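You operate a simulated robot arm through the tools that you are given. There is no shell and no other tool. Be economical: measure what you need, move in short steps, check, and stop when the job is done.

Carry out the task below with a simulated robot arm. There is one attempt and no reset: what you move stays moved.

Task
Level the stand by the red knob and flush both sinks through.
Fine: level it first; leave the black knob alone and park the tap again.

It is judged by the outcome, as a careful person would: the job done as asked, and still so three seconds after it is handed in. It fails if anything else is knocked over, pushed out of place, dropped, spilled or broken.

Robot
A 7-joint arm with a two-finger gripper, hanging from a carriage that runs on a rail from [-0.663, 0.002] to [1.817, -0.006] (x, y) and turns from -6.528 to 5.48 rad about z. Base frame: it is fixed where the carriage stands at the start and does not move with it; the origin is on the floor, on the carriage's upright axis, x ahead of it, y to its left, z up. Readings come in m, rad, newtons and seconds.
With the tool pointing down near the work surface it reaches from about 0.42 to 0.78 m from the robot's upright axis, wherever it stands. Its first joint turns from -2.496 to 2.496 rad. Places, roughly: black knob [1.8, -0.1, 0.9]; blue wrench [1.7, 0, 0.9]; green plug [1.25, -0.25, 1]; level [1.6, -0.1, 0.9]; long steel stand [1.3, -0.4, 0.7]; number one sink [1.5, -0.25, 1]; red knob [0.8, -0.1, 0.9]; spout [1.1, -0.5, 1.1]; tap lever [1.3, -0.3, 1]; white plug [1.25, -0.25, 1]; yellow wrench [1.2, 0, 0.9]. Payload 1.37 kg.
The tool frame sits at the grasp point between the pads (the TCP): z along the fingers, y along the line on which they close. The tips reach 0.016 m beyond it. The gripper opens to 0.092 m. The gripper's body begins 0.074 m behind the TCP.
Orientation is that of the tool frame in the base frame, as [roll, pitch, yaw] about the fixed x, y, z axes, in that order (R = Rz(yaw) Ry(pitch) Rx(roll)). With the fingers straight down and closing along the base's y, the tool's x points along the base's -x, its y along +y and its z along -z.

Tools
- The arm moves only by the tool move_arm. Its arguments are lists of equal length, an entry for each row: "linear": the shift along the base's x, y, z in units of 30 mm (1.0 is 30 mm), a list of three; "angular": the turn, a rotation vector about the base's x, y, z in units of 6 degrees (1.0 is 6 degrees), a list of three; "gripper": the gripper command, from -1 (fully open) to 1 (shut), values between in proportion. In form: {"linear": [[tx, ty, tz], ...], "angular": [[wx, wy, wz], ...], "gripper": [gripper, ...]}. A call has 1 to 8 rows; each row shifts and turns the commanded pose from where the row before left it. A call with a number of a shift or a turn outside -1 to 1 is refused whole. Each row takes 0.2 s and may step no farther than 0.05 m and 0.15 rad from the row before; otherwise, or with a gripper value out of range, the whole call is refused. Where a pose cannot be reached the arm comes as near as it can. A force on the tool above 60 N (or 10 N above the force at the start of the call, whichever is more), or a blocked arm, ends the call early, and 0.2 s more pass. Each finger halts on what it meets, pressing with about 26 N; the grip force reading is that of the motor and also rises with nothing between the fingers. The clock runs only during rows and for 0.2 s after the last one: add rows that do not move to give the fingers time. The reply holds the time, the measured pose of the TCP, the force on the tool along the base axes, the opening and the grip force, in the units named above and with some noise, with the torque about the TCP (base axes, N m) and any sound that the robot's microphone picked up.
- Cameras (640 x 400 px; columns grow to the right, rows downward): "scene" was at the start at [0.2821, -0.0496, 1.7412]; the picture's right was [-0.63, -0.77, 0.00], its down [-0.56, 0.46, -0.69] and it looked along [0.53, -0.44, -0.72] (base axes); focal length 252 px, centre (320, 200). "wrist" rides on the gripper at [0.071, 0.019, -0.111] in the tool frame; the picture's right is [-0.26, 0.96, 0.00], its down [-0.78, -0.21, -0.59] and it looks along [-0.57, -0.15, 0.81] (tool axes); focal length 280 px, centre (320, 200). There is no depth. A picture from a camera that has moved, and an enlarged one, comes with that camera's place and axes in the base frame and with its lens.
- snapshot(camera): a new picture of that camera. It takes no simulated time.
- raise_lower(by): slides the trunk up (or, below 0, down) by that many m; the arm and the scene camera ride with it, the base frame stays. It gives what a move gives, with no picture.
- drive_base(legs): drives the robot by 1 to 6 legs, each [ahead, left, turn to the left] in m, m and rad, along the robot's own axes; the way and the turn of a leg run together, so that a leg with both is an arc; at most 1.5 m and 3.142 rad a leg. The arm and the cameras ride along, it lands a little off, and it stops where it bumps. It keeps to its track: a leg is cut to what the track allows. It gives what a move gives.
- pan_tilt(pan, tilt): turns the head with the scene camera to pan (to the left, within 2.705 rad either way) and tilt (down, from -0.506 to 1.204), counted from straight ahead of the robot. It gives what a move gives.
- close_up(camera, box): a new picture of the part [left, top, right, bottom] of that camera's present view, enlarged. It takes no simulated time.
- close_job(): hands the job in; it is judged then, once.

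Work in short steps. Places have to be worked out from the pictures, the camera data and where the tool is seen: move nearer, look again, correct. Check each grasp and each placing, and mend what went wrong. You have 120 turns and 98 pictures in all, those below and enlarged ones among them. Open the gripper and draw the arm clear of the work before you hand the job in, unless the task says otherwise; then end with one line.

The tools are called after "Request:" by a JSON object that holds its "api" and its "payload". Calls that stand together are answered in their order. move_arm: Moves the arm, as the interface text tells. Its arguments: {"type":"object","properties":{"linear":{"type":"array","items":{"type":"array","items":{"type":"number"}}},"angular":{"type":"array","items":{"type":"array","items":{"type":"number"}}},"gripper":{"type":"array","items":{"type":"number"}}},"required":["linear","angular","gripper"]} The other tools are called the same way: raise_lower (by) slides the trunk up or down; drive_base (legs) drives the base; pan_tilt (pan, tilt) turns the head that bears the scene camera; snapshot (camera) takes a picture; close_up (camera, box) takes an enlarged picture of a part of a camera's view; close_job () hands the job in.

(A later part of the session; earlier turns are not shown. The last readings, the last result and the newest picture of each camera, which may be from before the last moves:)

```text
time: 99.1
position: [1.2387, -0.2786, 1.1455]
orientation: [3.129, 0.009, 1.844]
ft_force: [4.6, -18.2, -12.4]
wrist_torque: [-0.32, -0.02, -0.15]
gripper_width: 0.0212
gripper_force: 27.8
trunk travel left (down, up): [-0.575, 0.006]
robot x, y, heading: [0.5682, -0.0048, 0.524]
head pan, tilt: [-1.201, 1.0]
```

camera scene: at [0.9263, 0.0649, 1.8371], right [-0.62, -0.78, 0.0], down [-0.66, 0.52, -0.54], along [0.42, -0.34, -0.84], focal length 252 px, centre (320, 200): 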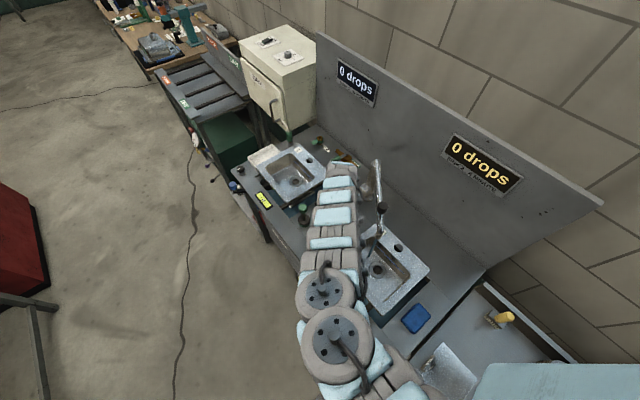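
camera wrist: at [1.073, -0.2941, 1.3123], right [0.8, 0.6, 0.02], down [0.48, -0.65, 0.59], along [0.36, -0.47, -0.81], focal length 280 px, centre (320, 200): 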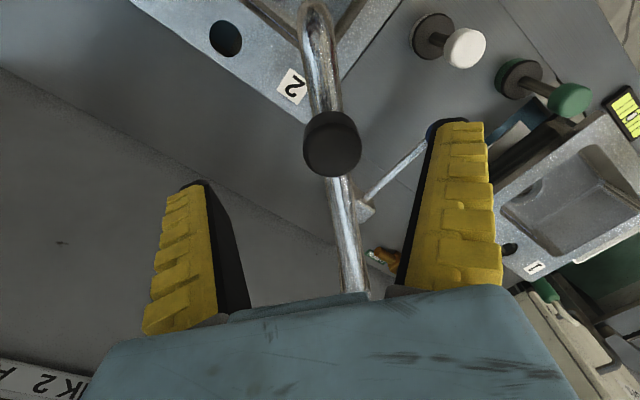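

Slight inward pull; correct 4 mm in y, re-seat 3 mm lower, and continue 18°.

Request:
{"api": "move_arm", "payload": {"linear": [[0, -0.13, -0.12], [0.749, 0.128, 0], [0.758, 0.049, 0], [0.759, -0.03, 0], [0, 0, 0]], "angular": [[0, 0, 0], [0, 0, -1], [0, 0, -1], [0, 0, -1], [0, 0, 0]], "gripper": [1, 1, 1, 1, 1]}}

Request:
{"api": "snapshot", "payload": {"camera": "wrist"}}

```text
time: 100.3
position: [1.2783, -0.2617, 1.1468]
orientation: [3.127, 0.005, 1.585]
ft_force: [-4.0, -4.3, 1.5]
wrist_torque: [-0.03, -0.88, 0.12]
gripper_width: 0.024
gripper_force: 28.9
out of reach, approached as far as the arm can: row 4
trunk travel left (down, up): [-0.575, 0.006]
robot x, y, heading: [0.5714, -0.0037, 0.524]
head pan, tilt: [-1.201, 1.0]
```

```text
31 pictures are left
camera wrist: at [1.2946, -0.1905, 1.2576], right [0.97, -0.25, 0.02], down [-0.21, -0.78, 0.59], along [-0.13, -0.58, -0.81], focal length 280 px, centre (320, 200)
```

wrist: 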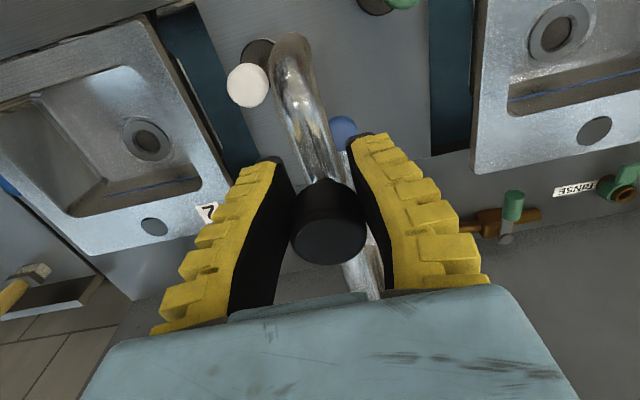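

Arm is at its outer reach here. I'll loosen the fingers into a cage around the handle and drive the base along +x, which matches the arc at its top.

Request:
{"api": "move_arm", "payload": {"linear": [[0, -0.05, -0.05], [0, 0, 0]], "angular": [[0, 0, 0], [0, 0, 0]], "gripper": [0.2, 0.2]}}

Request:
{"api": "drive_base", "payload": {"legs": [[0.058, -0.0335, 0]]}}

Request:
{"api": "move_arm", "payload": {"linear": [[0, -0.45, 0], [0, 0, 0]], "angular": [[0, 0, 0], [0, 0, 0]], "gripper": [0.2, 0.2]}}

Request:
{"api": "snapshot", "payload": {"camera": "wrist"}}

```text
time: 100.9
position: [1.2789, -0.2608, 1.1443]
orientation: [3.124, 0.005, 1.587]
ft_force: [0.3, 0.0, 0.5]
wrist_torque: [0.01, 0.03, 0.01]
gripper_width: 0.0401
gripper_force: 2.6
trunk travel left (down, up): [-0.575, 0.006]
robot x, y, heading: [0.5727, -0.0015, 0.527]
head pan, tilt: [-1.201, 1.0]
```

```text
time: 101.9
position: [1.3458, -0.2619, 1.1444]
orientation: [3.125, 0.006, 1.586]
ft_force: [0.2, -0.5, -0.2]
wrist_torque: [-0.02, -0.03, -0.03]
gripper_width: 0.0401
gripper_force: 1.7
trunk travel left (down, up): [-0.575, 0.006]
robot x, y, heading: [0.6333, 0.0008, 0.523]
head pan, tilt: [-1.201, 1.0]
```

```text
time: 102.5
position: [1.3475, -0.2757, 1.1435]
orientation: [3.126, 0.003, 1.585]
ft_force: [-1.4, -0.7, 0.5]
wrist_torque: [0.01, -0.01, 0.02]
gripper_width: 0.04
gripper_force: 2.9
trunk travel left (down, up): [-0.575, 0.006]
robot x, y, heading: [0.6416, -0.0027, 0.527]
head pan, tilt: [-1.201, 1.0]
```

```text
30 pictures are left
camera wrist: at [1.3629, -0.2038, 1.2545], right [0.97, -0.25, 0.02], down [-0.21, -0.78, 0.59], along [-0.13, -0.58, -0.81], focal length 280 px, centre (320, 200)
```

wrist: 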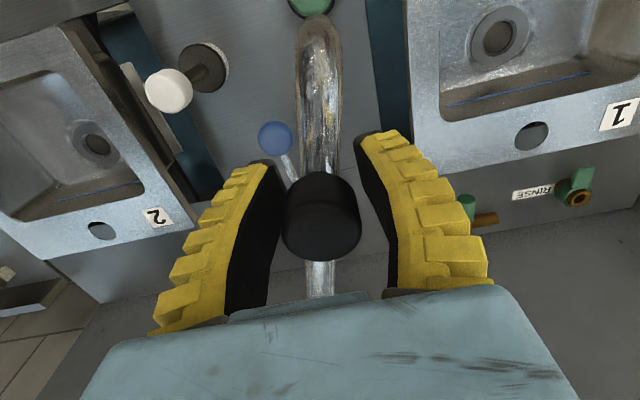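

Works smoothly. Continue with small drive legs and y corrections.

Request:
{"api": "drive_base", "payload": {"legs": [[0.026, -0.015, 0]]}}

Request:
{"api": "move_arm", "payload": {"linear": [[0, -0.45, 0], [0, 0, 0]], "angular": [[0, 0, -1], [0, 0, 0]], "gripper": [0.2, 0.2]}}

Request:
{"api": "drive_base", "payload": {"legs": [[0.026, -0.015, 0]]}}

Request:
{"api": "move_arm", "payload": {"linear": [[0, -0.5, 0], [0, 0, 0]], "angular": [[0, 0, -1], [0, 0, 0]], "gripper": [0.2, 0.2]}}

Request:
{"api": "snapshot", "payload": {"camera": "wrist"}}

```text
time: 103.3
position: [1.3768, -0.2744, 1.1433]
orientation: [3.125, 0.006, 1.587]
ft_force: [-0.6, -0.2, 0.6]
wrist_torque: [-0.03, 0.0, -0.03]
gripper_width: 0.0403
gripper_force: 2.4
trunk travel left (down, up): [-0.575, 0.006]
robot x, y, heading: [0.6697, -0.0004, 0.528]
head pan, tilt: [-1.201, 1.0]
```

```text
time: 103.9
position: [1.3771, -0.2885, 1.144]
orientation: [3.125, 0.009, 1.482]
ft_force: [-0.3, 0.7, -0.4]
wrist_torque: [0.02, -0.01, -0.04]
gripper_width: 0.0404
gripper_force: 2.4
trunk travel left (down, up): [-0.575, 0.006]
robot x, y, heading: [0.6702, -0.001, 0.529]
head pan, tilt: [-1.201, 1.0]
```

```text
time: 104.8
position: [1.4068, -0.2881, 1.1438]
orientation: [3.126, 0.004, 1.484]
ft_force: [0.7, 0.4, -0.9]
wrist_torque: [0.01, -0.04, 0.02]
gripper_width: 0.0403
gripper_force: 2.7
trunk travel left (down, up): [-0.575, 0.006]
robot x, y, heading: [0.6992, -0.0036, 0.523]
head pan, tilt: [-1.201, 1.0]
```

```text
time: 105.4
position: [1.3999, -0.2983, 1.1469]
orientation: [3.125, 0.005, 1.377]
ft_force: [0.9, -0.4, 0.3]
wrist_torque: [-0.01, 0.02, -0.02]
gripper_width: 0.0408
gripper_force: 2.8
out of reach, approached as far as the arm can: row 1
trunk travel left (down, up): [-0.575, 0.006]
robot x, y, heading: [0.6928, -0.0039, 0.524]
head pan, tilt: [-1.201, 1.0]
```

```text
29 pictures are left
camera wrist: at [1.4295, -0.2314, 1.258], right [0.9, -0.44, 0.02], down [-0.37, -0.72, 0.59], along [-0.25, -0.54, -0.81], focal length 280 px, centre (320, 200)
```

wrist: 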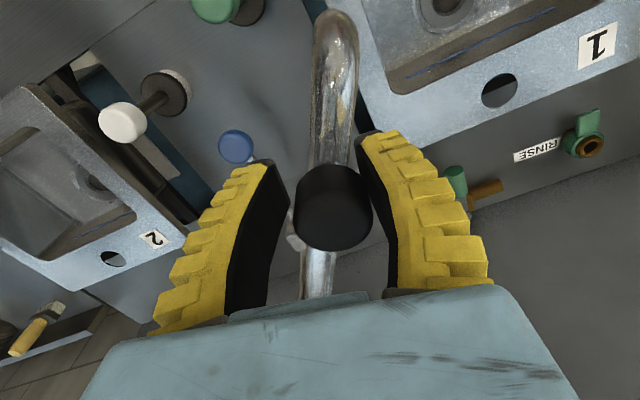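

Plugs are untouched. Finish with two short driving arcs (moving +x while turning right slightly).

Request:
{"api": "drive_base", "payload": {"legs": [[0.0356, -0.0204, -0.03]]}}

Request:
{"api": "drive_base", "payload": {"legs": [[0.0315, -0.0172, -0.034]]}}

Request:
{"api": "snapshot", "payload": {"camera": "wrist"}}

```text
time: 106.3
position: [1.4307, -0.3209, 1.1469]
orientation: [3.126, 0.005, 1.35]
ft_force: [0.2, 0.0, 0.4]
wrist_torque: [0.01, 0.01, 0.01]
gripper_width: 0.0403
gripper_force: 2.4
trunk travel left (down, up): [-0.575, 0.006]
robot x, y, heading: [0.7416, -0.0046, 0.498]
head pan, tilt: [-1.201, 1.0]
```

```text
time: 107.1
position: [1.4555, -0.3405, 1.1466]
orientation: [3.126, 0.006, 1.317]
ft_force: [0.3, 0.6, 0.0]
wrist_torque: [0.02, 0.0, 0.0]
gripper_width: 0.0401
gripper_force: 2.6
trunk travel left (down, up): [-0.575, 0.006]
robot x, y, heading: [0.7738, -0.0032, 0.465]
head pan, tilt: [-1.201, 1.0]
```

```text
28 pictures are left
camera wrist: at [1.4904, -0.2758, 1.2579], right [0.87, -0.5, 0.02], down [-0.41, -0.7, 0.59], along [-0.28, -0.52, -0.81], focal length 280 px, centre (320, 200)
```

wrist: 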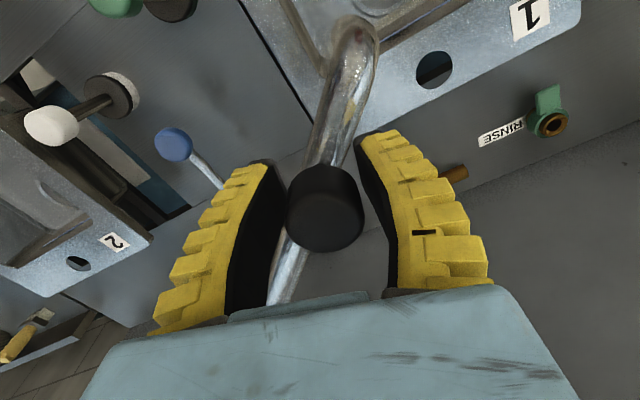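

Spout tip ≈[1.50,-0.30], over sink 1's basin. Release, rise, drive back to x≈0.68 and view.

Request:
{"api": "move_arm", "payload": {"linear": [[0, 0, 0], [0, 0, 0], [0, 0, 0.7], [0, 0, 0.9], [0, 0, 0]], "angular": [[0, 0, 0], [0, 0, 0], [0, 0, 0], [0, 0, 0], [0, 0, 0]], "gripper": [-1, -1, -1, -1, -1]}}

Request:
{"api": "drive_base", "payload": {"legs": [[-0.084, 0.042, 0.05]]}}

Request:
{"api": "pan_tilt", "payload": {"pan": -0.9, "tilt": 0.85}}

Request:
{"api": "snapshot", "payload": {"camera": "scene"}}

```text
time: 108.3
position: [1.4562, -0.341, 1.1962]
orientation: [3.127, 0.005, 1.317]
ft_force: [0.0, 0.3, 1.3]
wrist_torque: [0.01, 0.01, 0.0]
gripper_width: 0.0916
gripper_force: 0.1
trunk travel left (down, up): [-0.575, 0.006]
robot x, y, heading: [0.7751, -0.0023, 0.466]
head pan, tilt: [-1.201, 1.0]
```

```text
time: 109.5
position: [1.3782, -0.3053, 1.1959]
orientation: [3.127, 0.006, 1.368]
ft_force: [0.0, -0.9, -0.1]
wrist_torque: [-0.01, 0.01, 0.0]
gripper_width: 0.0918
gripper_force: 0.0
trunk travel left (down, up): [-0.575, 0.006]
robot x, y, heading: [0.6818, -0.0013, 0.512]
head pan, tilt: [-1.201, 1.0]
```

```text
time: 110.2
position: [1.3789, -0.3052, 1.1964]
orientation: [3.127, 0.004, 1.369]
ft_force: [0.2, -0.6, 0.3]
wrist_torque: [0.03, -0.02, 0.0]
gripper_width: 0.092
gripper_force: 0.0
trunk travel left (down, up): [-0.575, 0.006]
robot x, y, heading: [0.6796, -0.0032, 0.513]
head pan, tilt: [-0.901, 0.85]
```

```text
27 pictures are left
camera scene: at [0.9446, 0.078, 1.928], right [-0.38, -0.93, 0.0], down [-0.7, 0.28, -0.66], along [0.61, -0.25, -0.75], focal length 252 px, centre (320, 200)
```

scene: 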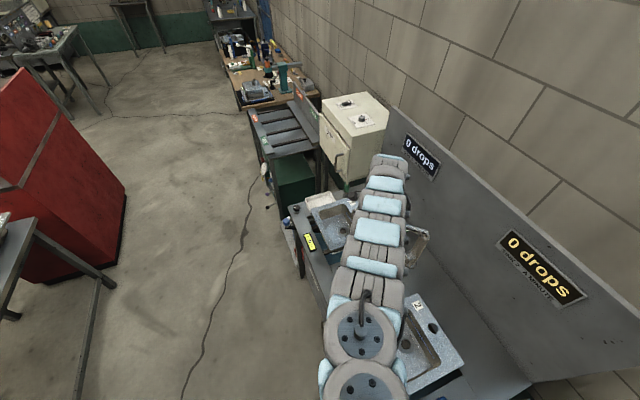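

Now move over the lever ball, lower trunk as before and view.

Request:
{"api": "move_arm", "payload": {"linear": [[-0.75, -0.04, 0], [-0.75, -0.04, 0], [-0.75, -0.04, 0], [-0.72, -0.04, 0], [0, 0, 0]], "angular": [[0, 0, 1], [0, 0, 1], [0, 0, 1], [0, 0, 0.6], [0, 0, 0]], "gripper": [-1, -1, -1, -1, -1]}}

Request:
{"api": "raise_lower", "payload": {"by": -0.08}}

Request:
{"api": "move_arm", "payload": {"linear": [[0, 0, -1], [0, 0, -1], [0, 0, -1], [0, 0, 0]], "angular": [[0, 0, 0], [0, 0, 0], [0, 0, 0], [0, 0, 0]], "gripper": [-1, -1, -1, -1]}}

Request:
{"api": "snapshot", "payload": {"camera": "wrist"}}

```text
time: 111.5
position: [1.289, -0.3083, 1.1974]
orientation: [3.127, 0.003, 1.746]
ft_force: [0.3, -0.7, -1.0]
wrist_torque: [-0.02, 0.01, -0.03]
gripper_width: 0.092
gripper_force: 0.0
trunk travel left (down, up): [-0.575, 0.006]
robot x, y, heading: [0.6792, -0.0038, 0.514]
head pan, tilt: [-0.901, 0.85]
```

```text
time: 112.6
position: [1.287, -0.3098, 1.1171]
orientation: [3.126, 0.005, 1.745]
ft_force: [0.1, 0.1, 0.8]
wrist_torque: [0.01, -0.03, 0.01]
gripper_width: 0.0919
gripper_force: 0.0
trunk travel left (down, up): [-0.495, 0.086]
robot x, y, heading: [0.6841, -0.0023, 0.516]
head pan, tilt: [-0.901, 0.85]
```

```text
time: 113.6
position: [1.2903, -0.3094, 1.0261]
orientation: [3.126, 0.007, 1.745]
ft_force: [0.1, 0.6, 0.5]
wrist_torque: [-0.01, -0.03, 0.03]
gripper_width: 0.092
gripper_force: 0.1
trunk travel left (down, up): [-0.495, 0.086]
robot x, y, heading: [0.6823, -0.0002, 0.514]
head pan, tilt: [-0.901, 0.85]
```

```text
26 pictures are left
camera wrist: at [1.2941, -0.2348, 1.1359], right [1.0, -0.09, 0.02], down [-0.08, -0.8, 0.59], along [-0.04, -0.59, -0.81], focal length 280 px, centre (320, 200)
```

wrist: 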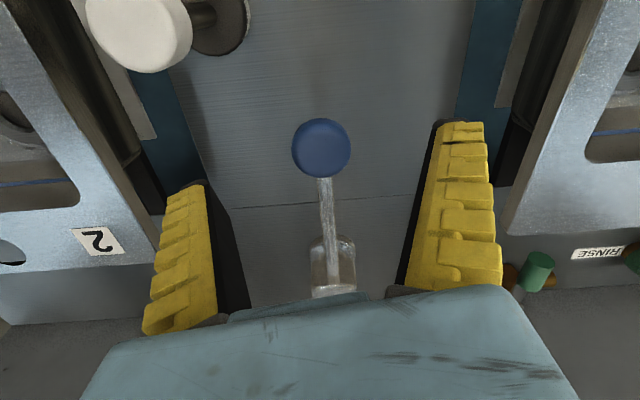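

Same view as before. Descend to z≈0.96, close on the ball, then press down ~20 mm.

Request:
{"api": "move_arm", "payload": {"linear": [[0.05, 0, -0.8], [0.05, 0, -0.8], [0, 0, -0.6], [0, 0, 0], [0, 0, 0], [0, 0, 0], [0, 0, 0]], "angular": [[0, 0, 0], [0, 0, 0], [0, 0, 0], [0, 0, 0], [0, 0, 0], [0, 0, 0], [0, 0, 0]], "gripper": [-1, -1, -1, 0.2, 1, 1, 1]}}

Request:
{"api": "move_arm", "payload": {"linear": [[0, 0, -0.2], [0, 0, -0.2], [0, 0, -0.2], [0, 0, 0]], "angular": [[0, 0, 0], [0, 0, 0], [0, 0, 0], [0, 0, 0]], "gripper": [1, 1, 1, 1]}}

Request:
{"api": "snapshot", "payload": {"camera": "scene"}}

```text
time: 115.2
position: [1.2905, -0.3084, 0.9613]
orientation: [3.128, 0.006, 1.745]
ft_force: [-5.0, -1.9, -3.8]
wrist_torque: [0.3, 0.07, 0.08]
gripper_width: 0.0333
gripper_force: 27.4
trunk travel left (down, up): [-0.495, 0.086]
robot x, y, heading: [0.6787, 0.0001, 0.513]
head pan, tilt: [-0.901, 0.85]
```

```text
time: 116.2
position: [1.2888, -0.3062, 0.9429]
orientation: [3.127, 0.006, 1.746]
ft_force: [-4.2, 1.6, -13.6]
wrist_torque: [0.04, -0.13, 0.17]
gripper_width: 0.0174
gripper_force: 27.1
trunk travel left (down, up): [-0.495, 0.086]
robot x, y, heading: [0.6804, 0.0006, 0.515]
head pan, tilt: [-0.901, 0.85]
```

```text
25 pictures are left
camera scene: at [0.944, 0.0783, 1.8477], right [-0.38, -0.93, 0.0], down [-0.7, 0.28, -0.66], along [0.61, -0.25, -0.75], focal length 252 px, centre (320, 200)
```

scene: 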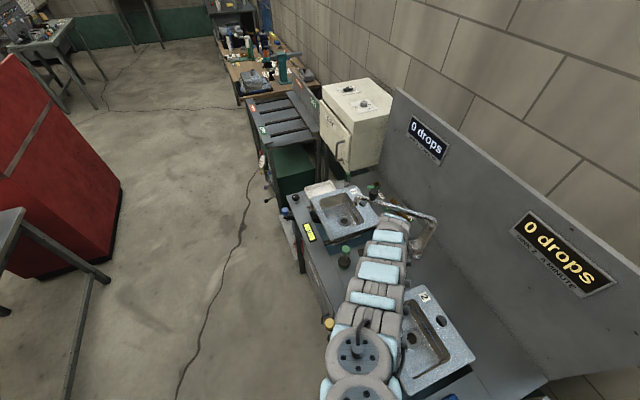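

Request:
{"api": "close_up", "payload": {"camera": "scene", "box": [290, 170, 450, 270]}}

Request:
{"api": "snapshot", "payload": {"camera": "wrist"}}

```text
4.00 times, centred on (370, 220) of scene
camera zoom: at [0.944, 0.0783, 1.8477], right [-0.38, -0.93, 0.0], down [-0.7, 0.28, -0.66], along [0.61, -0.25, -0.75], focal length 1006 px, centre (120, 120)
```

zoom: 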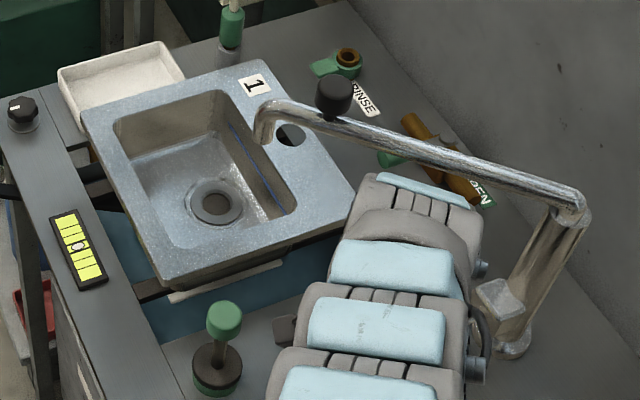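

```text
23 pictures are left
camera wrist: at [1.2946, -0.2333, 1.053], right [1.0, -0.09, 0.01], down [-0.08, -0.8, 0.59], along [-0.04, -0.59, -0.81], focal length 280 px, centre (320, 200)
```

wrist: 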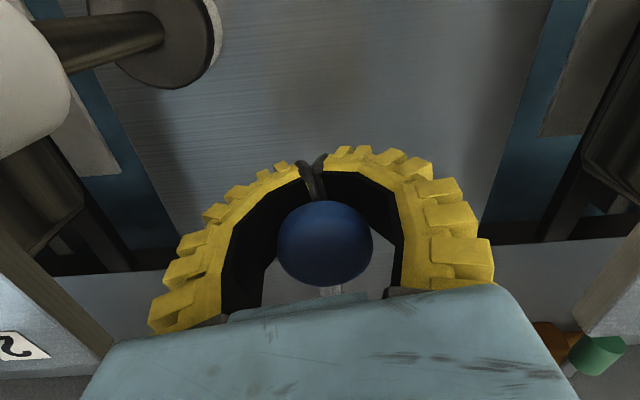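

The fingers slipped beneath the ball; tap still closed. Spout tip is nicely over the basin. Regrip slightly above the ball's middle and press down.

Request:
{"api": "move_arm", "payload": {"linear": [[0, 0, 0], [0, 0, 0], [0, 0, 0.6], [0, 0, 0.5], [0, 0, 0], [0, 0, 0], [0, 0, 0]], "angular": [[0, 0, 0], [0, 0, 0], [0, 0, 0], [0, 0, 0], [0, 0, 0], [0, 0, 0], [0, 0, 0]], "gripper": [0, 0, 0, 0, 1, 1, 1]}}

Request:
{"api": "move_arm", "payload": {"linear": [[0, 0, -0.3], [0, 0, -0.3], [0, 0, -0.3], [0, 0, -0.3], [0, 0, 0]], "angular": [[0, 0, 0], [0, 0, 0], [0, 0, 0], [0, 0, 0], [0, 0, 0]], "gripper": [1, 1, 1, 1, 1]}}

Request:
{"api": "close_up", "payload": {"camera": "scene", "box": [290, 170, 450, 270]}}

```text
time: 117.8
position: [1.2896, -0.308, 0.9765]
orientation: [3.128, 0.006, 1.745]
ft_force: [-7.6, -1.2, 2.5]
wrist_torque: [-0.18, 0.01, 0.07]
gripper_width: 0.0293
gripper_force: 28.1
trunk travel left (down, up): [-0.495, 0.086]
robot x, y, heading: [0.6815, -0.0006, 0.513]
head pan, tilt: [-0.901, 0.85]
```

```text
time: 119.0
position: [1.2902, -0.312, 0.9432]
orientation: [3.126, 0.009, 1.745]
ft_force: [-6.8, -8.7, 7.3]
wrist_torque: [-0.52, 0.07, -0.02]
gripper_width: 0.0292
gripper_force: 28.5
trunk travel left (down, up): [-0.495, 0.086]
robot x, y, heading: [0.677, -0.0014, 0.519]
head pan, tilt: [-0.901, 0.85]
```

```text
4.00 times, centred on (370, 220) of scene
camera zoom: at [0.9444, 0.0773, 1.8478], right [-0.38, -0.93, 0.0], down [-0.7, 0.28, -0.66], along [0.61, -0.25, -0.75], focal length 1006 px, centre (120, 120)
```

zoom: 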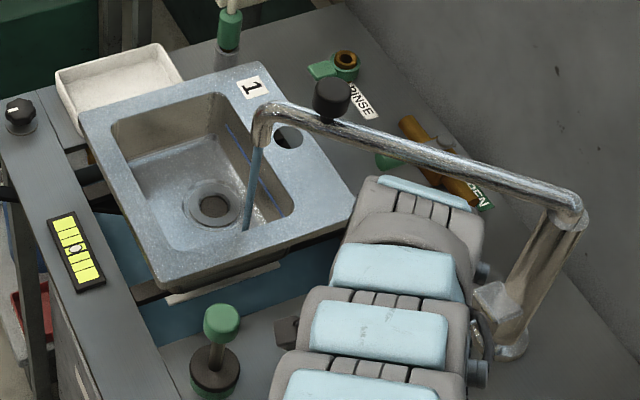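

Water flows into sink 1's basin. Let it run, as long as for sink 2.

Request:
{"api": "move_arm", "payload": {"linear": [[0, 0, -0.2], [0, 0, 0], [0, 0, 0], [0, 0, 0], [0, 0, 0], [0, 0, 0], [0, 0, 0], [0, 0, 0]], "angular": [[0, 0, 0], [0, 0, 0], [0, 0, 0], [0, 0, 0], [0, 0, 0], [0, 0, 0], [0, 0, 0], [0, 0, 0]], "gripper": [1, 1, 1, 1, 1, 1, 1, 1]}}

Request:
{"api": "move_arm", "payload": {"linear": [[0, 0, 0], [0, 0, 0], [0, 0, 0], [0, 0, 0], [0, 0, 0], [0, 0, 0], [0, 0, 0], [0, 0, 0]], "angular": [[0, 0, 0], [0, 0, 0], [0, 0, 0], [0, 0, 0], [0, 0, 0], [0, 0, 0], [0, 0, 0], [0, 0, 0]], "gripper": [1, 1, 1, 1, 1, 1, 1, 1]}}

Request:
{"api": "move_arm", "payload": {"linear": [[0, 0, 0], [0, 0, 0], [0, 0, 0], [0, 0, 0], [0, 0, 0], [0, 0, 0], [0, 0, 0], [0, 0, 0]], "angular": [[0, 0, 0], [0, 0, 0], [0, 0, 0], [0, 0, 0], [0, 0, 0], [0, 0, 0], [0, 0, 0], [0, 0, 0]], "gripper": [1, 1, 1, 1, 1, 1, 1, 1]}}

Request:
{"api": "snapshot", "payload": {"camera": "scene"}}

```text
time: 120.8
position: [1.2907, -0.3122, 0.9344]
orientation: [3.126, 0.006, 1.746]
ft_force: [-5.4, -11.1, 7.0]
wrist_torque: [-0.2, 0.22, 0.01]
gripper_width: 0.0288
gripper_force: 27.9
trunk travel left (down, up): [-0.495, 0.086]
robot x, y, heading: [0.6817, 0.0007, 0.514]
head pan, tilt: [-0.901, 0.85]
```

```text
time: 122.6
position: [1.2908, -0.3118, 0.9349]
orientation: [3.127, 0.005, 1.745]
ft_force: [-5.4, -10.2, 6.0]
wrist_torque: [-0.21, 0.26, 0.01]
gripper_width: 0.0288
gripper_force: 27.5
trunk travel left (down, up): [-0.495, 0.086]
robot x, y, heading: [0.679, -0.0011, 0.519]
head pan, tilt: [-0.901, 0.85]
```

```text
time: 124.4
position: [1.2899, -0.3119, 0.9354]
orientation: [3.128, 0.006, 1.746]
ft_force: [-5.6, -10.5, 6.7]
wrist_torque: [-0.17, 0.25, 0.05]
gripper_width: 0.0288
gripper_force: 28.0
trunk travel left (down, up): [-0.495, 0.086]
robot x, y, heading: [0.6789, -0.0023, 0.519]
head pan, tilt: [-0.901, 0.85]
```

```text
21 pictures are left
camera scene: at [0.9444, 0.0773, 1.8478], right [-0.38, -0.93, 0.0], down [-0.7, 0.28, -0.66], along [0.61, -0.25, -0.75], focal length 252 px, centre (320, 200)
```

scene: 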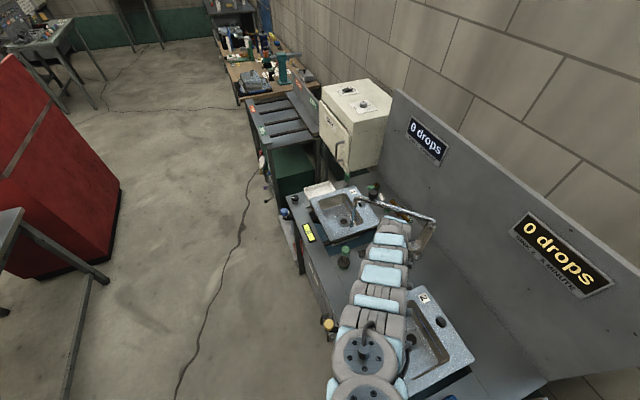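

Displays remain at 0. Continue running for another ~11 s.

Request:
{"api": "move_arm", "payload": {"linear": [[0, 0, 0], [0, 0, 0], [0, 0, 0], [0, 0, 0], [0, 0, 0], [0, 0, 0], [0, 0, 0], [0, 0, 0]], "angular": [[0, 0, 0], [0, 0, 0], [0, 0, 0], [0, 0, 0], [0, 0, 0], [0, 0, 0], [0, 0, 0], [0, 0, 0]], "gripper": [1, 1, 1, 1, 1, 1, 1, 1]}}

Request:
{"api": "move_arm", "payload": {"linear": [[0, 0, 0], [0, 0, 0], [0, 0, 0], [0, 0, 0], [0, 0, 0], [0, 0, 0], [0, 0, 0], [0, 0, 0]], "angular": [[0, 0, 0], [0, 0, 0], [0, 0, 0], [0, 0, 0], [0, 0, 0], [0, 0, 0], [0, 0, 0], [0, 0, 0]], "gripper": [1, 1, 1, 1, 1, 1, 1, 1]}}

Request:
{"api": "move_arm", "payload": {"linear": [[0, 0, 0], [0, 0, 0], [0, 0, 0], [0, 0, 0], [0, 0, 0], [0, 0, 0], [0, 0, 0], [0, 0, 0]], "angular": [[0, 0, 0], [0, 0, 0], [0, 0, 0], [0, 0, 0], [0, 0, 0], [0, 0, 0], [0, 0, 0], [0, 0, 0]], "gripper": [1, 1, 1, 1, 1, 1, 1, 1]}}

Request:
{"api": "move_arm", "payload": {"linear": [[0, 0, 0], [0, 0, 0], [0, 0, 0], [0, 0, 0], [0, 0, 0], [0, 0, 0], [0, 0, 0], [0, 0, 0]], "angular": [[0, 0, 0], [0, 0, 0], [0, 0, 0], [0, 0, 0], [0, 0, 0], [0, 0, 0], [0, 0, 0], [0, 0, 0]], "gripper": [1, 1, 1, 1, 1, 1, 1, 1]}}

Request:
{"api": "move_arm", "payload": {"linear": [[0, 0, 0], [0, 0, 0], [0, 0, 0], [0, 0, 0], [0, 0, 0], [0, 0, 0], [0, 0, 0], [0, 0, 0]], "angular": [[0, 0, 0], [0, 0, 0], [0, 0, 0], [0, 0, 0], [0, 0, 0], [0, 0, 0], [0, 0, 0], [0, 0, 0]], "gripper": [1, 1, 1, 1, 1, 1, 1, 1]}}

Request:
{"api": "move_arm", "payload": {"linear": [[0, 0, 0], [0, 0, 0], [0, 0, 0], [0, 0, 0], [0, 0, 0], [0, 0, 0], [0, 0, 0], [0, 0, 0]], "angular": [[0, 0, 0], [0, 0, 0], [0, 0, 0], [0, 0, 0], [0, 0, 0], [0, 0, 0], [0, 0, 0], [0, 0, 0]], "gripper": [1, 1, 1, 1, 1, 1, 1, 1]}}

Request:
{"api": "close_up", "payload": {"camera": "scene", "box": [290, 90, 610, 300]}}

```text
time: 126.2
position: [1.2895, -0.3109, 0.9341]
orientation: [3.128, 0.007, 1.744]
ft_force: [-4.6, -9.3, 5.9]
wrist_torque: [-0.16, 0.23, 0.04]
gripper_width: 0.0287
gripper_force: 28.0
trunk travel left (down, up): [-0.495, 0.086]
robot x, y, heading: [0.6777, -0.001, 0.512]
head pan, tilt: [-0.901, 0.85]
```

```text
time: 128.0
position: [1.2909, -0.3117, 0.9345]
orientation: [3.127, 0.008, 1.744]
ft_force: [-5.7, -8.8, 6.3]
wrist_torque: [-0.21, 0.21, 0.01]
gripper_width: 0.0289
gripper_force: 28.0
trunk travel left (down, up): [-0.495, 0.086]
robot x, y, heading: [0.6789, -0.0039, 0.515]
head pan, tilt: [-0.901, 0.85]
```

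```text
time: 129.8
position: [1.2916, -0.3108, 0.9337]
orientation: [3.129, 0.007, 1.745]
ft_force: [-6.5, -8.7, 5.6]
wrist_torque: [-0.16, 0.21, 0.02]
gripper_width: 0.0288
gripper_force: 28.1
trunk travel left (down, up): [-0.495, 0.086]
robot x, y, heading: [0.6798, -0.0049, 0.509]
head pan, tilt: [-0.901, 0.85]
```

```text
time: 131.6
position: [1.2906, -0.3117, 0.9344]
orientation: [3.128, 0.008, 1.744]
ft_force: [-5.2, -8.1, 5.0]
wrist_torque: [-0.12, 0.27, 0.04]
gripper_width: 0.0287
gripper_force: 27.8
trunk travel left (down, up): [-0.495, 0.086]
robot x, y, heading: [0.681, -0.0017, 0.514]
head pan, tilt: [-0.901, 0.85]
```

```text
time: 133.4
position: [1.291, -0.3103, 0.9346]
orientation: [3.127, 0.008, 1.746]
ft_force: [-5.9, -7.6, 5.2]
wrist_torque: [-0.15, 0.24, 0.03]
gripper_width: 0.0288
gripper_force: 28.3
trunk travel left (down, up): [-0.495, 0.086]
robot x, y, heading: [0.6824, -0.0055, 0.513]
head pan, tilt: [-0.901, 0.85]
```

```text
time: 135.2
position: [1.2895, -0.3106, 0.9343]
orientation: [3.128, 0.008, 1.746]
ft_force: [-5.4, -6.3, 5.2]
wrist_torque: [-0.12, 0.2, 0.04]
gripper_width: 0.0289
gripper_force: 27.7
trunk travel left (down, up): [-0.495, 0.086]
robot x, y, heading: [0.6802, -0.0022, 0.515]
head pan, tilt: [-0.901, 0.85]
```

```text
1.90 times, centred on (450, 195) of scene
camera zoom: at [0.9444, 0.0775, 1.8478], right [-0.38, -0.93, 0.0], down [-0.7, 0.28, -0.66], along [0.61, -0.25, -0.75], focal length 479 px, centre (72, 210)
```

zoom: 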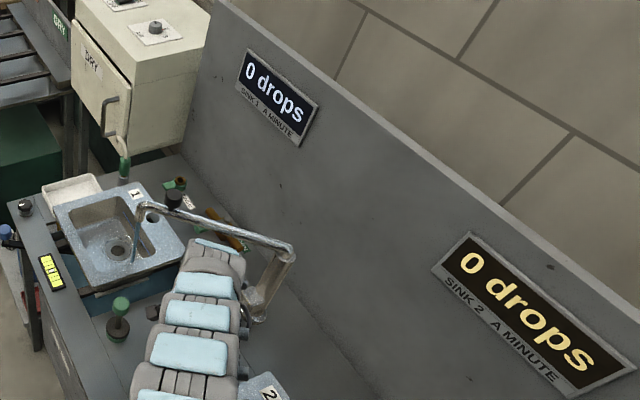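

Both at 0 drops. Shut the tap: regrip a little lower and lift the lever to its stop.

Request:
{"api": "move_arm", "payload": {"linear": [[0, 0, 0], [0, 0, -0.5], [0, 0, 0], [0, 0, 0], [0, 0, 0.4], [0, 0, 0.4], [0, 0, 0.4], [0, 0, 0.3]], "angular": [[0, 0, 0], [0, 0, 0], [0, 0, 0], [0, 0, 0], [0, 0, 0], [0, 0, 0], [0, 0, 0], [0, 0, 0]], "gripper": [0, 0, 1, 1, 1, 1, 1, 1]}}

Request:
{"api": "close_up", "payload": {"camera": "scene", "box": [290, 170, 450, 270]}}

```text
time: 136.7
position: [1.2901, -0.3053, 0.9375]
orientation: [3.13, -0.001, 1.752]
ft_force: [11.9, -5.8, -39.9]
wrist_torque: [0.77, 0.51, 0.03]
gripper_width: 0.0106
gripper_force: 28.2
trunk travel left (down, up): [-0.495, 0.086]
robot x, y, heading: [0.6834, -0.0027, 0.517]
head pan, tilt: [-0.901, 0.85]
stopped in row 7: the force on the tool passed its limit at 64 N (the readings are from after the stop); the commanded pose is now the measured one
```

```text
4.00 times, centred on (370, 220) of scene
camera zoom: at [0.9446, 0.0782, 1.8475], right [-0.38, -0.93, 0.0], down [-0.7, 0.28, -0.66], along [0.61, -0.25, -0.75], focal length 1006 px, centre (120, 120)
```

zoom: 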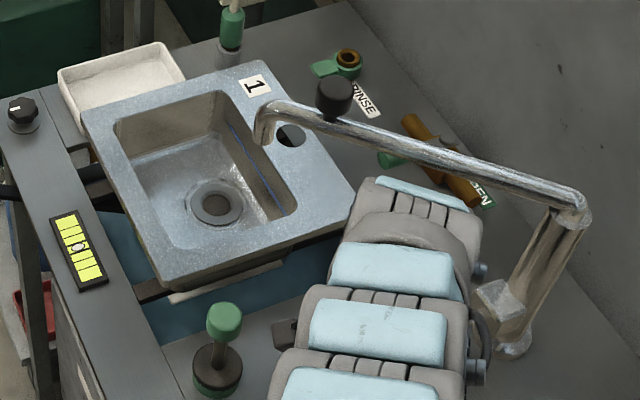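

Flow is stopped and the lever is hard at its stop. Open, rise, raise trunk, and go back to the spout handle.

Request:
{"api": "move_arm", "payload": {"linear": [[0, 0, -0.2], [0, 0, 0], [0, 0, 0], [0, 0, 1], [0, 0, 1], [0, 0, 1], [0, 0, 1], [0, 0, 1]], "angular": [[0, 0, 0], [0, 0, 0], [0, 0, 0], [0, 0, 0], [0, 0, 0], [0, 0, 0], [0, 0, 0], [0, 0, 0]], "gripper": [-1, -1, -1, -1, -1, -1, -1, -1]}}

Request:
{"api": "move_arm", "payload": {"linear": [[0, 0, 1], [0, 0, 0]], "angular": [[0, 0, 0], [0, 0, 0]], "gripper": [-1, -1]}}

Request:
{"api": "raise_lower", "payload": {"by": 0.08}}

Request:
{"api": "drive_base", "payload": {"legs": [[0.082, -0.046, -0.05]]}}

```text
time: 138.4
position: [1.2915, -0.3081, 1.0854]
orientation: [3.129, 0.003, 1.748]
ft_force: [0.5, -0.4, 0.6]
wrist_torque: [0.0, 0.0, 0.0]
gripper_width: 0.092
gripper_force: 0.0
trunk travel left (down, up): [-0.495, 0.086]
robot x, y, heading: [0.6815, 0.0001, 0.515]
head pan, tilt: [-0.901, 0.85]
```

```text
time: 139.1
position: [1.2919, -0.3062, 1.1161]
orientation: [3.129, 0.003, 1.75]
ft_force: [0.4, 0.6, -0.9]
wrist_torque: [-0.02, -0.02, 0.02]
gripper_width: 0.092
gripper_force: 0.1
trunk travel left (down, up): [-0.495, 0.086]
robot x, y, heading: [0.6784, -0.0014, 0.515]
head pan, tilt: [-0.901, 0.85]
```

```text
time: 140.2
position: [1.2924, -0.3058, 1.1954]
orientation: [3.13, 0.004, 1.75]
ft_force: [-1.3, 0.2, -0.3]
wrist_torque: [-0.02, 0.02, -0.02]
gripper_width: 0.092
gripper_force: 0.0
trunk travel left (down, up): [-0.575, 0.006]
robot x, y, heading: [0.6819, -0.0034, 0.517]
head pan, tilt: [-0.901, 0.85]
```

```text
time: 141.3
position: [1.3674, -0.3383, 1.1946]
orientation: [3.13, 0.004, 1.698]
ft_force: [0.4, -0.3, 0.0]
wrist_torque: [0.0, 0.04, 0.04]
gripper_width: 0.0922
gripper_force: 0.1
trunk travel left (down, up): [-0.575, 0.006]
robot x, y, heading: [0.7724, -0.0022, 0.458]
head pan, tilt: [-0.901, 0.85]
```

Move +x to above the handle (≈[1.452,-0.342]) and look.

Request:
{"api": "move_arm", "payload": {"linear": [[0.9, -0.04, 0.1], [0.95, -0.04, 0.1], [0.95, -0.04, 0], [0, 0, 0]], "angular": [[0, 0, -1], [0, 0, -1], [0, 0, -1], [0, 0, 0]], "gripper": [-1, -1, -1, -1]}}

Request:
{"api": "snapshot", "payload": {"camera": "wrist"}}

```text
time: 142.3
position: [1.4499, -0.3425, 1.2018]
orientation: [3.13, 0.005, 1.38]
ft_force: [-0.2, -0.5, 0.2]
wrist_torque: [-0.01, -0.02, -0.02]
gripper_width: 0.0919
gripper_force: 0.0
trunk travel left (down, up): [-0.575, 0.006]
robot x, y, heading: [0.7758, -0.0006, 0.46]
head pan, tilt: [-0.901, 0.85]
```

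```text
18 pictures are left
camera wrist: at [1.48, -0.2758, 1.3124], right [0.9, -0.44, 0.01], down [-0.36, -0.72, 0.59], along [-0.25, -0.53, -0.81], focal length 280 px, centre (320, 200)
```

wrist: 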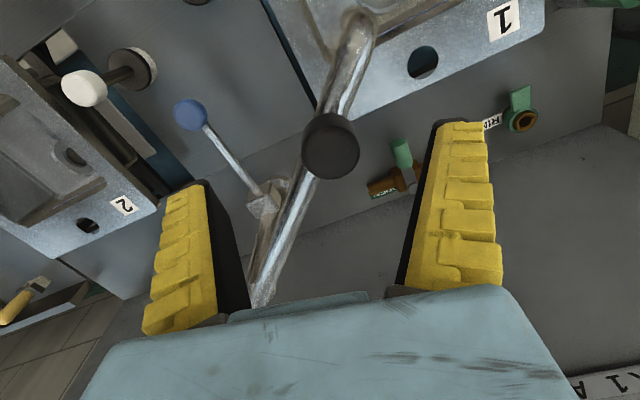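

Handle is between the fingers. Descend, cage it, and drive back in reverse with two arcs.

Request:
{"api": "move_arm", "payload": {"linear": [[0, 0, -0.65], [0, 0, -0.65], [0, 0, -0.6], [0, 0, 0], [0, 0, 0]], "angular": [[0, 0, 0], [0, 0, 0], [0, 0, 0], [0, 0, 0], [0, 0, 0]], "gripper": [-1, -1, -1, 0.2, 0.2]}}

Request:
{"api": "drive_base", "payload": {"legs": [[-0.0325, 0.017, 0.034]]}}

Request:
{"api": "drive_base", "payload": {"legs": [[-0.0365, 0.0195, 0.03]]}}

Request:
{"api": "snapshot", "payload": {"camera": "wrist"}}

```text
time: 143.5
position: [1.4491, -0.3399, 1.1444]
orientation: [3.128, 0.004, 1.382]
ft_force: [2.2, -0.8, -0.4]
wrist_torque: [-0.01, -0.02, -0.01]
gripper_width: 0.0411
gripper_force: 3.2
trunk travel left (down, up): [-0.575, 0.006]
robot x, y, heading: [0.7759, -0.0004, 0.459]
head pan, tilt: [-0.901, 0.85]
```

```text
time: 144.4
position: [1.4239, -0.3169, 1.1442]
orientation: [3.13, 0.003, 1.418]
ft_force: [0.8, 0.2, 0.0]
wrist_torque: [-0.01, 0.0, 0.01]
gripper_width: 0.0403
gripper_force: 2.3
trunk travel left (down, up): [-0.575, 0.006]
robot x, y, heading: [0.7365, -0.0047, 0.499]
head pan, tilt: [-0.901, 0.85]
```

```text
time: 145.3
position: [1.3932, -0.295, 1.1441]
orientation: [3.13, 0.004, 1.447]
ft_force: [-0.2, -0.4, -0.1]
wrist_torque: [0.01, -0.01, -0.01]
gripper_width: 0.04
gripper_force: 1.9
trunk travel left (down, up): [-0.575, 0.006]
robot x, y, heading: [0.6958, -0.0014, 0.53]
head pan, tilt: [-0.901, 0.85]
```

```text
17 pictures are left
camera wrist: at [1.42, -0.2262, 1.2547], right [0.93, -0.38, 0.01], down [-0.31, -0.74, 0.59], along [-0.21, -0.55, -0.81], focal length 280 px, centre (320, 200)
```

wrist: 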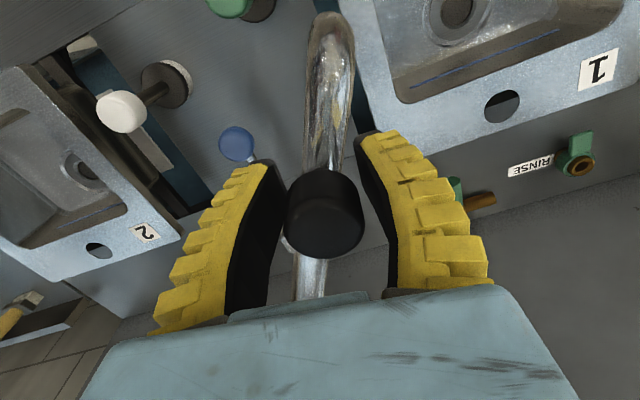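

Continue back across the front.

Request:
{"api": "drive_base", "payload": {"legs": [[-0.026, 0.015, 0]]}}

Request:
{"api": "move_arm", "payload": {"linear": [[0, 0.4, 0], [0, 0, 0]], "angular": [[0, 0, 1], [0, 0, 0]], "gripper": [0.2, 0.2]}}

Request:
{"api": "drive_base", "payload": {"legs": [[-0.026, 0.015, 0]]}}

Request:
{"api": "move_arm", "payload": {"linear": [[0, 0.35, 0], [0, 0, 0]], "angular": [[0, 0, 1], [0, 0, 0]], "gripper": [0.2, 0.2]}}

Request:
{"api": "drive_base", "payload": {"legs": [[-0.054, 0.031, 0]]}}

Request:
{"api": "snapshot", "payload": {"camera": "wrist"}}

```text
time: 146.1
position: [1.3634, -0.2953, 1.1443]
orientation: [3.129, 0.002, 1.448]
ft_force: [-0.3, 0.4, -1.1]
wrist_torque: [0.0, -0.03, 0.01]
gripper_width: 0.0401
gripper_force: 2.3
trunk travel left (down, up): [-0.575, 0.006]
robot x, y, heading: [0.6662, -0.0026, 0.526]
head pan, tilt: [-0.901, 0.85]
```

```text
time: 146.7
position: [1.3633, -0.2849, 1.1439]
orientation: [3.129, 0.004, 1.553]
ft_force: [-0.4, -0.3, 0.4]
wrist_torque: [-0.01, 0.0, 0.01]
gripper_width: 0.0399
gripper_force: 2.6
trunk travel left (down, up): [-0.575, 0.006]
robot x, y, heading: [0.6659, -0.0023, 0.532]
head pan, tilt: [-0.901, 0.85]
```

```text
time: 147.5
position: [1.3343, -0.2844, 1.1432]
orientation: [3.129, 0.003, 1.551]
ft_force: [-0.3, 0.2, 0.4]
wrist_torque: [-0.03, -0.01, 0.03]
gripper_width: 0.0401
gripper_force: 2.4
trunk travel left (down, up): [-0.575, 0.006]
robot x, y, heading: [0.6388, -0.0033, 0.531]
head pan, tilt: [-0.901, 0.85]
```

```text
time: 148.1
position: [1.3336, -0.2742, 1.1439]
orientation: [3.13, 0.004, 1.655]
ft_force: [0.0, -0.2, 0.2]
wrist_torque: [0.01, 0.01, 0.01]
gripper_width: 0.0401
gripper_force: 2.5
trunk travel left (down, up): [-0.575, 0.006]
robot x, y, heading: [0.6371, -0.0015, 0.525]
head pan, tilt: [-0.901, 0.85]
```

```text
time: 149.1
position: [1.2696, -0.2751, 1.1441]
orientation: [3.129, 0.003, 1.655]
ft_force: [0.2, 0.1, -0.4]
wrist_torque: [0.0, 0.05, 0.0]
gripper_width: 0.0404
gripper_force: 1.9
trunk travel left (down, up): [-0.575, 0.006]
robot x, y, heading: [0.5752, -0.0041, 0.532]
head pan, tilt: [-0.901, 0.85]
```

```text
16 pictures are left
camera wrist: at [1.2821, -0.2018, 1.2548], right [0.98, -0.18, 0.01], down [-0.15, -0.79, 0.59], along [-0.1, -0.58, -0.81], focal length 280 px, centre (320, 200)
```

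wrist: 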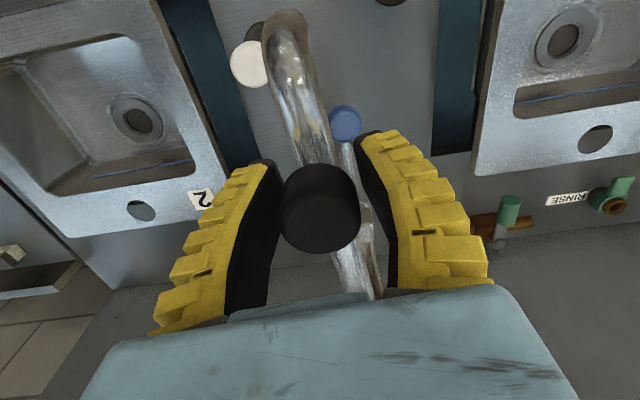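

Now sweep by arm along the arc, 42° first, with the tool turning along.

Request:
{"api": "move_arm", "payload": {"linear": [[-0.756, -0.105, 0], [-0.741, -0.183, 0], [-0.717, -0.26, 0], [-0.686, -0.333, 0], [-0.648, -0.403, 0], [-0.602, -0.469, 0], [-0.55, -0.529, 0], [0, 0, 0]], "angular": [[0, 0, 1], [0, 0, 1], [0, 0, 1], [0, 0, 1], [0, 0, 1], [0, 0, 1], [0, 0, 1], [0, 0, 0]], "gripper": [0.2, 0.2, 0.2, 0.2, 0.2, 0.2, 0.2, 0.2]}}

Request:
{"api": "snapshot", "payload": {"camera": "wrist"}}

```text
time: 150.9
position: [1.1296, -0.3438, 1.145]
orientation: [3.13, 0.003, 2.391]
ft_force: [0.8, 0.0, 0.7]
wrist_torque: [0.01, -0.01, 0.0]
gripper_width: 0.0402
gripper_force: 2.6
trunk travel left (down, up): [-0.575, 0.006]
robot x, y, heading: [0.5733, -0.0002, 0.529]
head pan, tilt: [-0.901, 0.85]
```

```text
15 pictures are left
camera wrist: at [1.0894, -0.2817, 1.2557], right [0.85, 0.53, 0.01], down [0.42, -0.69, 0.59], along [0.32, -0.5, -0.81], focal length 280 px, centre (320, 200)
```

wrist: 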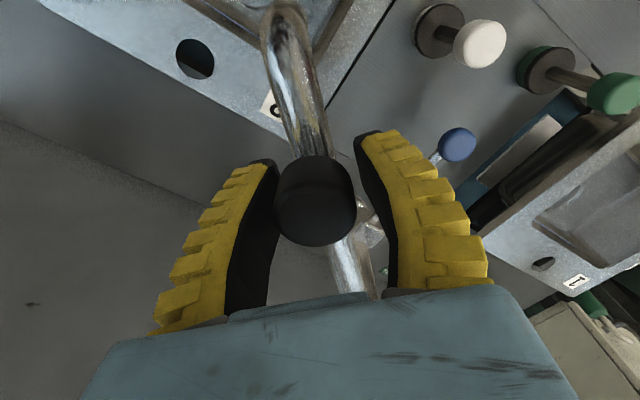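

Good. Continue the last 46° to the parked position.

Request:
{"api": "move_arm", "payload": {"linear": [[-0.491, -0.584, 0], [-0.428, -0.632, 0], [-0.359, -0.673, 0], [-0.287, -0.707, 0], [-0.212, -0.733, 0], [-0.134, -0.751, 0], [-0.055, -0.761, 0], [0, 0, 0]], "angular": [[0, 0, 1], [0, 0, 1], [0, 0, 1], [0, 0, 1], [0, 0, 1], [0, 0, 1], [0, 0, 1], [0, 0, 0]], "gripper": [0.2, 0.2, 0.2, 0.2, 0.2, 0.2, 0.2, 0.2]}}

Request:
{"api": "move_arm", "payload": {"linear": [[0, 0, 0], [0, 0, 0], [0, 0, 0]], "angular": [[0, 0, 0], [0, 0, 0], [0, 0, 0]], "gripper": [1, 1, 1]}}

```text
time: 152.7
position: [1.0709, -0.489, 1.1424]
orientation: [3.129, 0.003, 3.122]
ft_force: [-0.3, 0.0, 0.3]
wrist_torque: [0.0, 0.0, -0.01]
gripper_width: 0.0402
gripper_force: 2.3
trunk travel left (down, up): [-0.575, 0.006]
robot x, y, heading: [0.5722, -0.0006, 0.527]
head pan, tilt: [-0.901, 0.85]
```

```text
time: 153.5
position: [1.0725, -0.4878, 1.1435]
orientation: [3.13, 0.007, 3.123]
ft_force: [1.5, -0.3, 4.4]
wrist_torque: [-0.07, -0.34, -0.06]
gripper_width: 0.0258
gripper_force: 28.4
trunk travel left (down, up): [-0.575, 0.006]
robot x, y, heading: [0.5736, -0.0018, 0.53]
head pan, tilt: [-0.901, 0.85]
```

Gripped again; move the last 15 mm to the original y≈-0.503, release and rise.

Request:
{"api": "move_arm", "payload": {"linear": [[0, -0.52, 0], [0, 0, 0], [0, 0, 0], [0, 0, 0], [0, 0, 0.6], [0.2, 0, 0.7], [0.2, 0, 0.3]], "angular": [[0, 0, 0.7], [0, 0, 0], [0, 0, 0], [0, 0, 0], [0, 0, 0], [0, 0, 0], [0, 0, 0]], "gripper": [1, 1, -1, -1, -1, -1, -1]}}

Request:
{"api": "snapshot", "payload": {"camera": "wrist"}}

```text
time: 155.1
position: [1.085, -0.5037, 1.1923]
orientation: [3.13, 0.004, -3.088]
ft_force: [0.4, -0.4, -0.1]
wrist_torque: [-0.02, -0.01, 0.02]
gripper_width: 0.0919
gripper_force: 0.1
trunk travel left (down, up): [-0.575, 0.006]
robot x, y, heading: [0.5707, -0.0066, 0.528]
head pan, tilt: [-0.901, 0.85]
```

```text
14 pictures are left
camera wrist: at [1.0125, -0.4891, 1.3018], right [0.21, 0.98, 0.01], down [0.79, -0.18, 0.59], along [0.58, -0.11, -0.81], focal length 280 px, centre (320, 200)
```

wrist: 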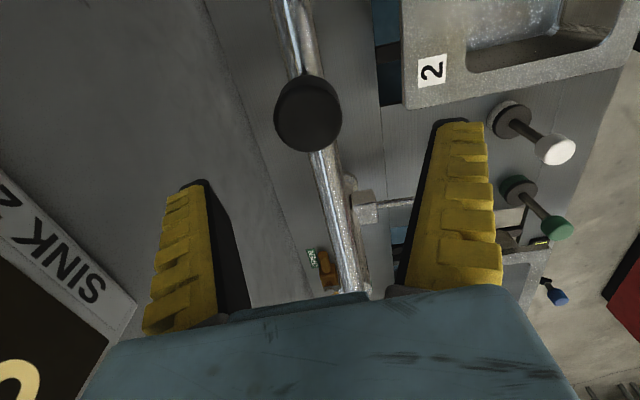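

Handle is back at ≈[1.063,-0.504], as at the start. Retreat up and out over the front.

Request:
{"api": "move_arm", "payload": {"linear": [[0.7, 0.5, 0.5], [0.8, 0.8, 0.5], [0.8, 0.9, 0], [0.8, 0.9, 0], [0.8, 0.9, 0], [0.8, 0.9, 0], [0.8, 0.9, 0], [0.3, 0.9, 0]], "angular": [[0, 0, 0], [0, 0, 0], [0, 0, 0], [0, 0, 0], [0, 0, 0], [0, 0, 0], [0, 0, 0], [0, 0, 0]], "gripper": [-1, -1, -1, -1, -1, -1, -1, -1]}}

Request:
{"api": "move_arm", "payload": {"linear": [[0, 1, 0], [0, 1, 0], [0, 1, 0], [0, 1, 0], [0, 1, 0], [0, 1, 0], [0, 1, 0], [0, 1, 0]], "angular": [[0, 0, 0], [0, 0, 0], [0, 0, 0], [0, 0, 0], [0, 0, 0], [0, 0, 0], [0, 0, 0], [0, 0, 0]], "gripper": [-1, -1, -1, -1, -1, -1, -1, -1]}}

Request:
{"api": "snapshot", "payload": {"camera": "scene"}}

```text
time: 156.9
position: [1.2578, -0.3015, 1.2196]
orientation: [3.132, 0.007, -3.089]
ft_force: [0.0, -0.1, 0.0]
wrist_torque: [0.06, -0.02, -0.01]
gripper_width: 0.0918
gripper_force: 0.0
trunk travel left (down, up): [-0.575, 0.006]
robot x, y, heading: [0.5718, -0.0008, 0.525]
head pan, tilt: [-0.901, 0.85]
```

```text
time: 158.7
position: [1.2565, -0.0617, 1.2208]
orientation: [3.131, 0.005, -3.089]
ft_force: [0.3, -0.6, -1.1]
wrist_torque: [0.06, 0.0, 0.01]
gripper_width: 0.0916
gripper_force: 0.0
trunk travel left (down, up): [-0.575, 0.006]
robot x, y, heading: [0.5731, -0.0005, 0.529]
head pan, tilt: [-0.901, 0.85]
```

```text
13 pictures are left
camera scene: at [0.8368, 0.0816, 1.928], right [-0.36, -0.93, 0.0], down [-0.7, 0.27, -0.66], along [0.61, -0.24, -0.75], focal length 252 px, centre (320, 200)
```

scene: 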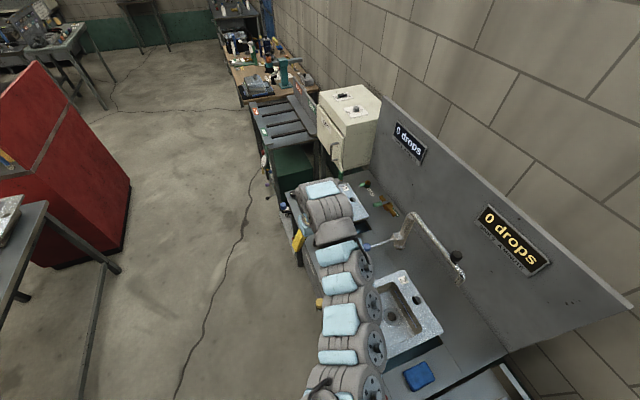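

Turn the robot left so the arm hangs clear of the stand, and inspect everything.

Request:
{"api": "drive_base", "payload": {"legs": [[-0.3, 0.17, 0.5]]}}

Request:
{"api": "pan_tilt", "payload": {"pan": -1.3, "tilt": 0.7}}

Request:
{"api": "snapshot", "payload": {"camera": "scene"}}

```text
time: 160.9
position: [0.8802, 0.2779, 1.2194]
orientation: [3.13, 0.004, -2.582]
ft_force: [0.1, -0.5, 0.7]
wrist_torque: [-0.01, 0.0, 0.01]
gripper_width: 0.0917
gripper_force: 0.0
trunk travel left (down, up): [-0.575, 0.006]
robot x, y, heading: [0.2533, -0.0039, 1.037]
head pan, tilt: [-0.901, 0.85]
```

```text
time: 161.8
position: [0.8803, 0.2786, 1.2204]
orientation: [3.129, 0.004, -2.583]
ft_force: [-0.2, 0.2, 0.4]
wrist_torque: [0.02, -0.02, 0.03]
gripper_width: 0.0921
gripper_force: 0.1
trunk travel left (down, up): [-0.575, 0.006]
robot x, y, heading: [0.2555, -0.0011, 1.033]
head pan, tilt: [-1.3, 0.7]
```

```text
12 pictures are left
camera scene: at [0.4491, 0.1672, 1.9403], right [-0.26, -0.97, 0.0], down [-0.62, 0.17, -0.76], along [0.74, -0.2, -0.64], focal length 252 px, centre (320, 200)
```

scene: 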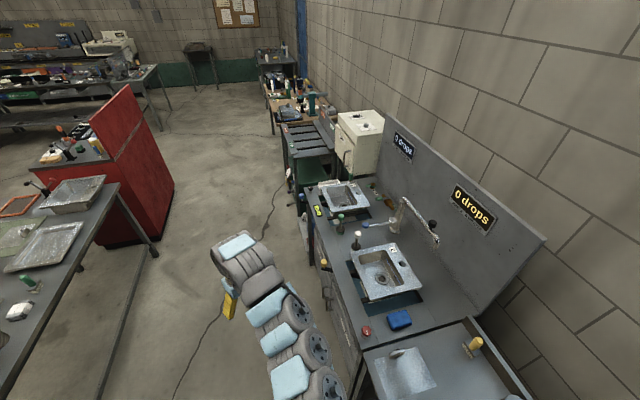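

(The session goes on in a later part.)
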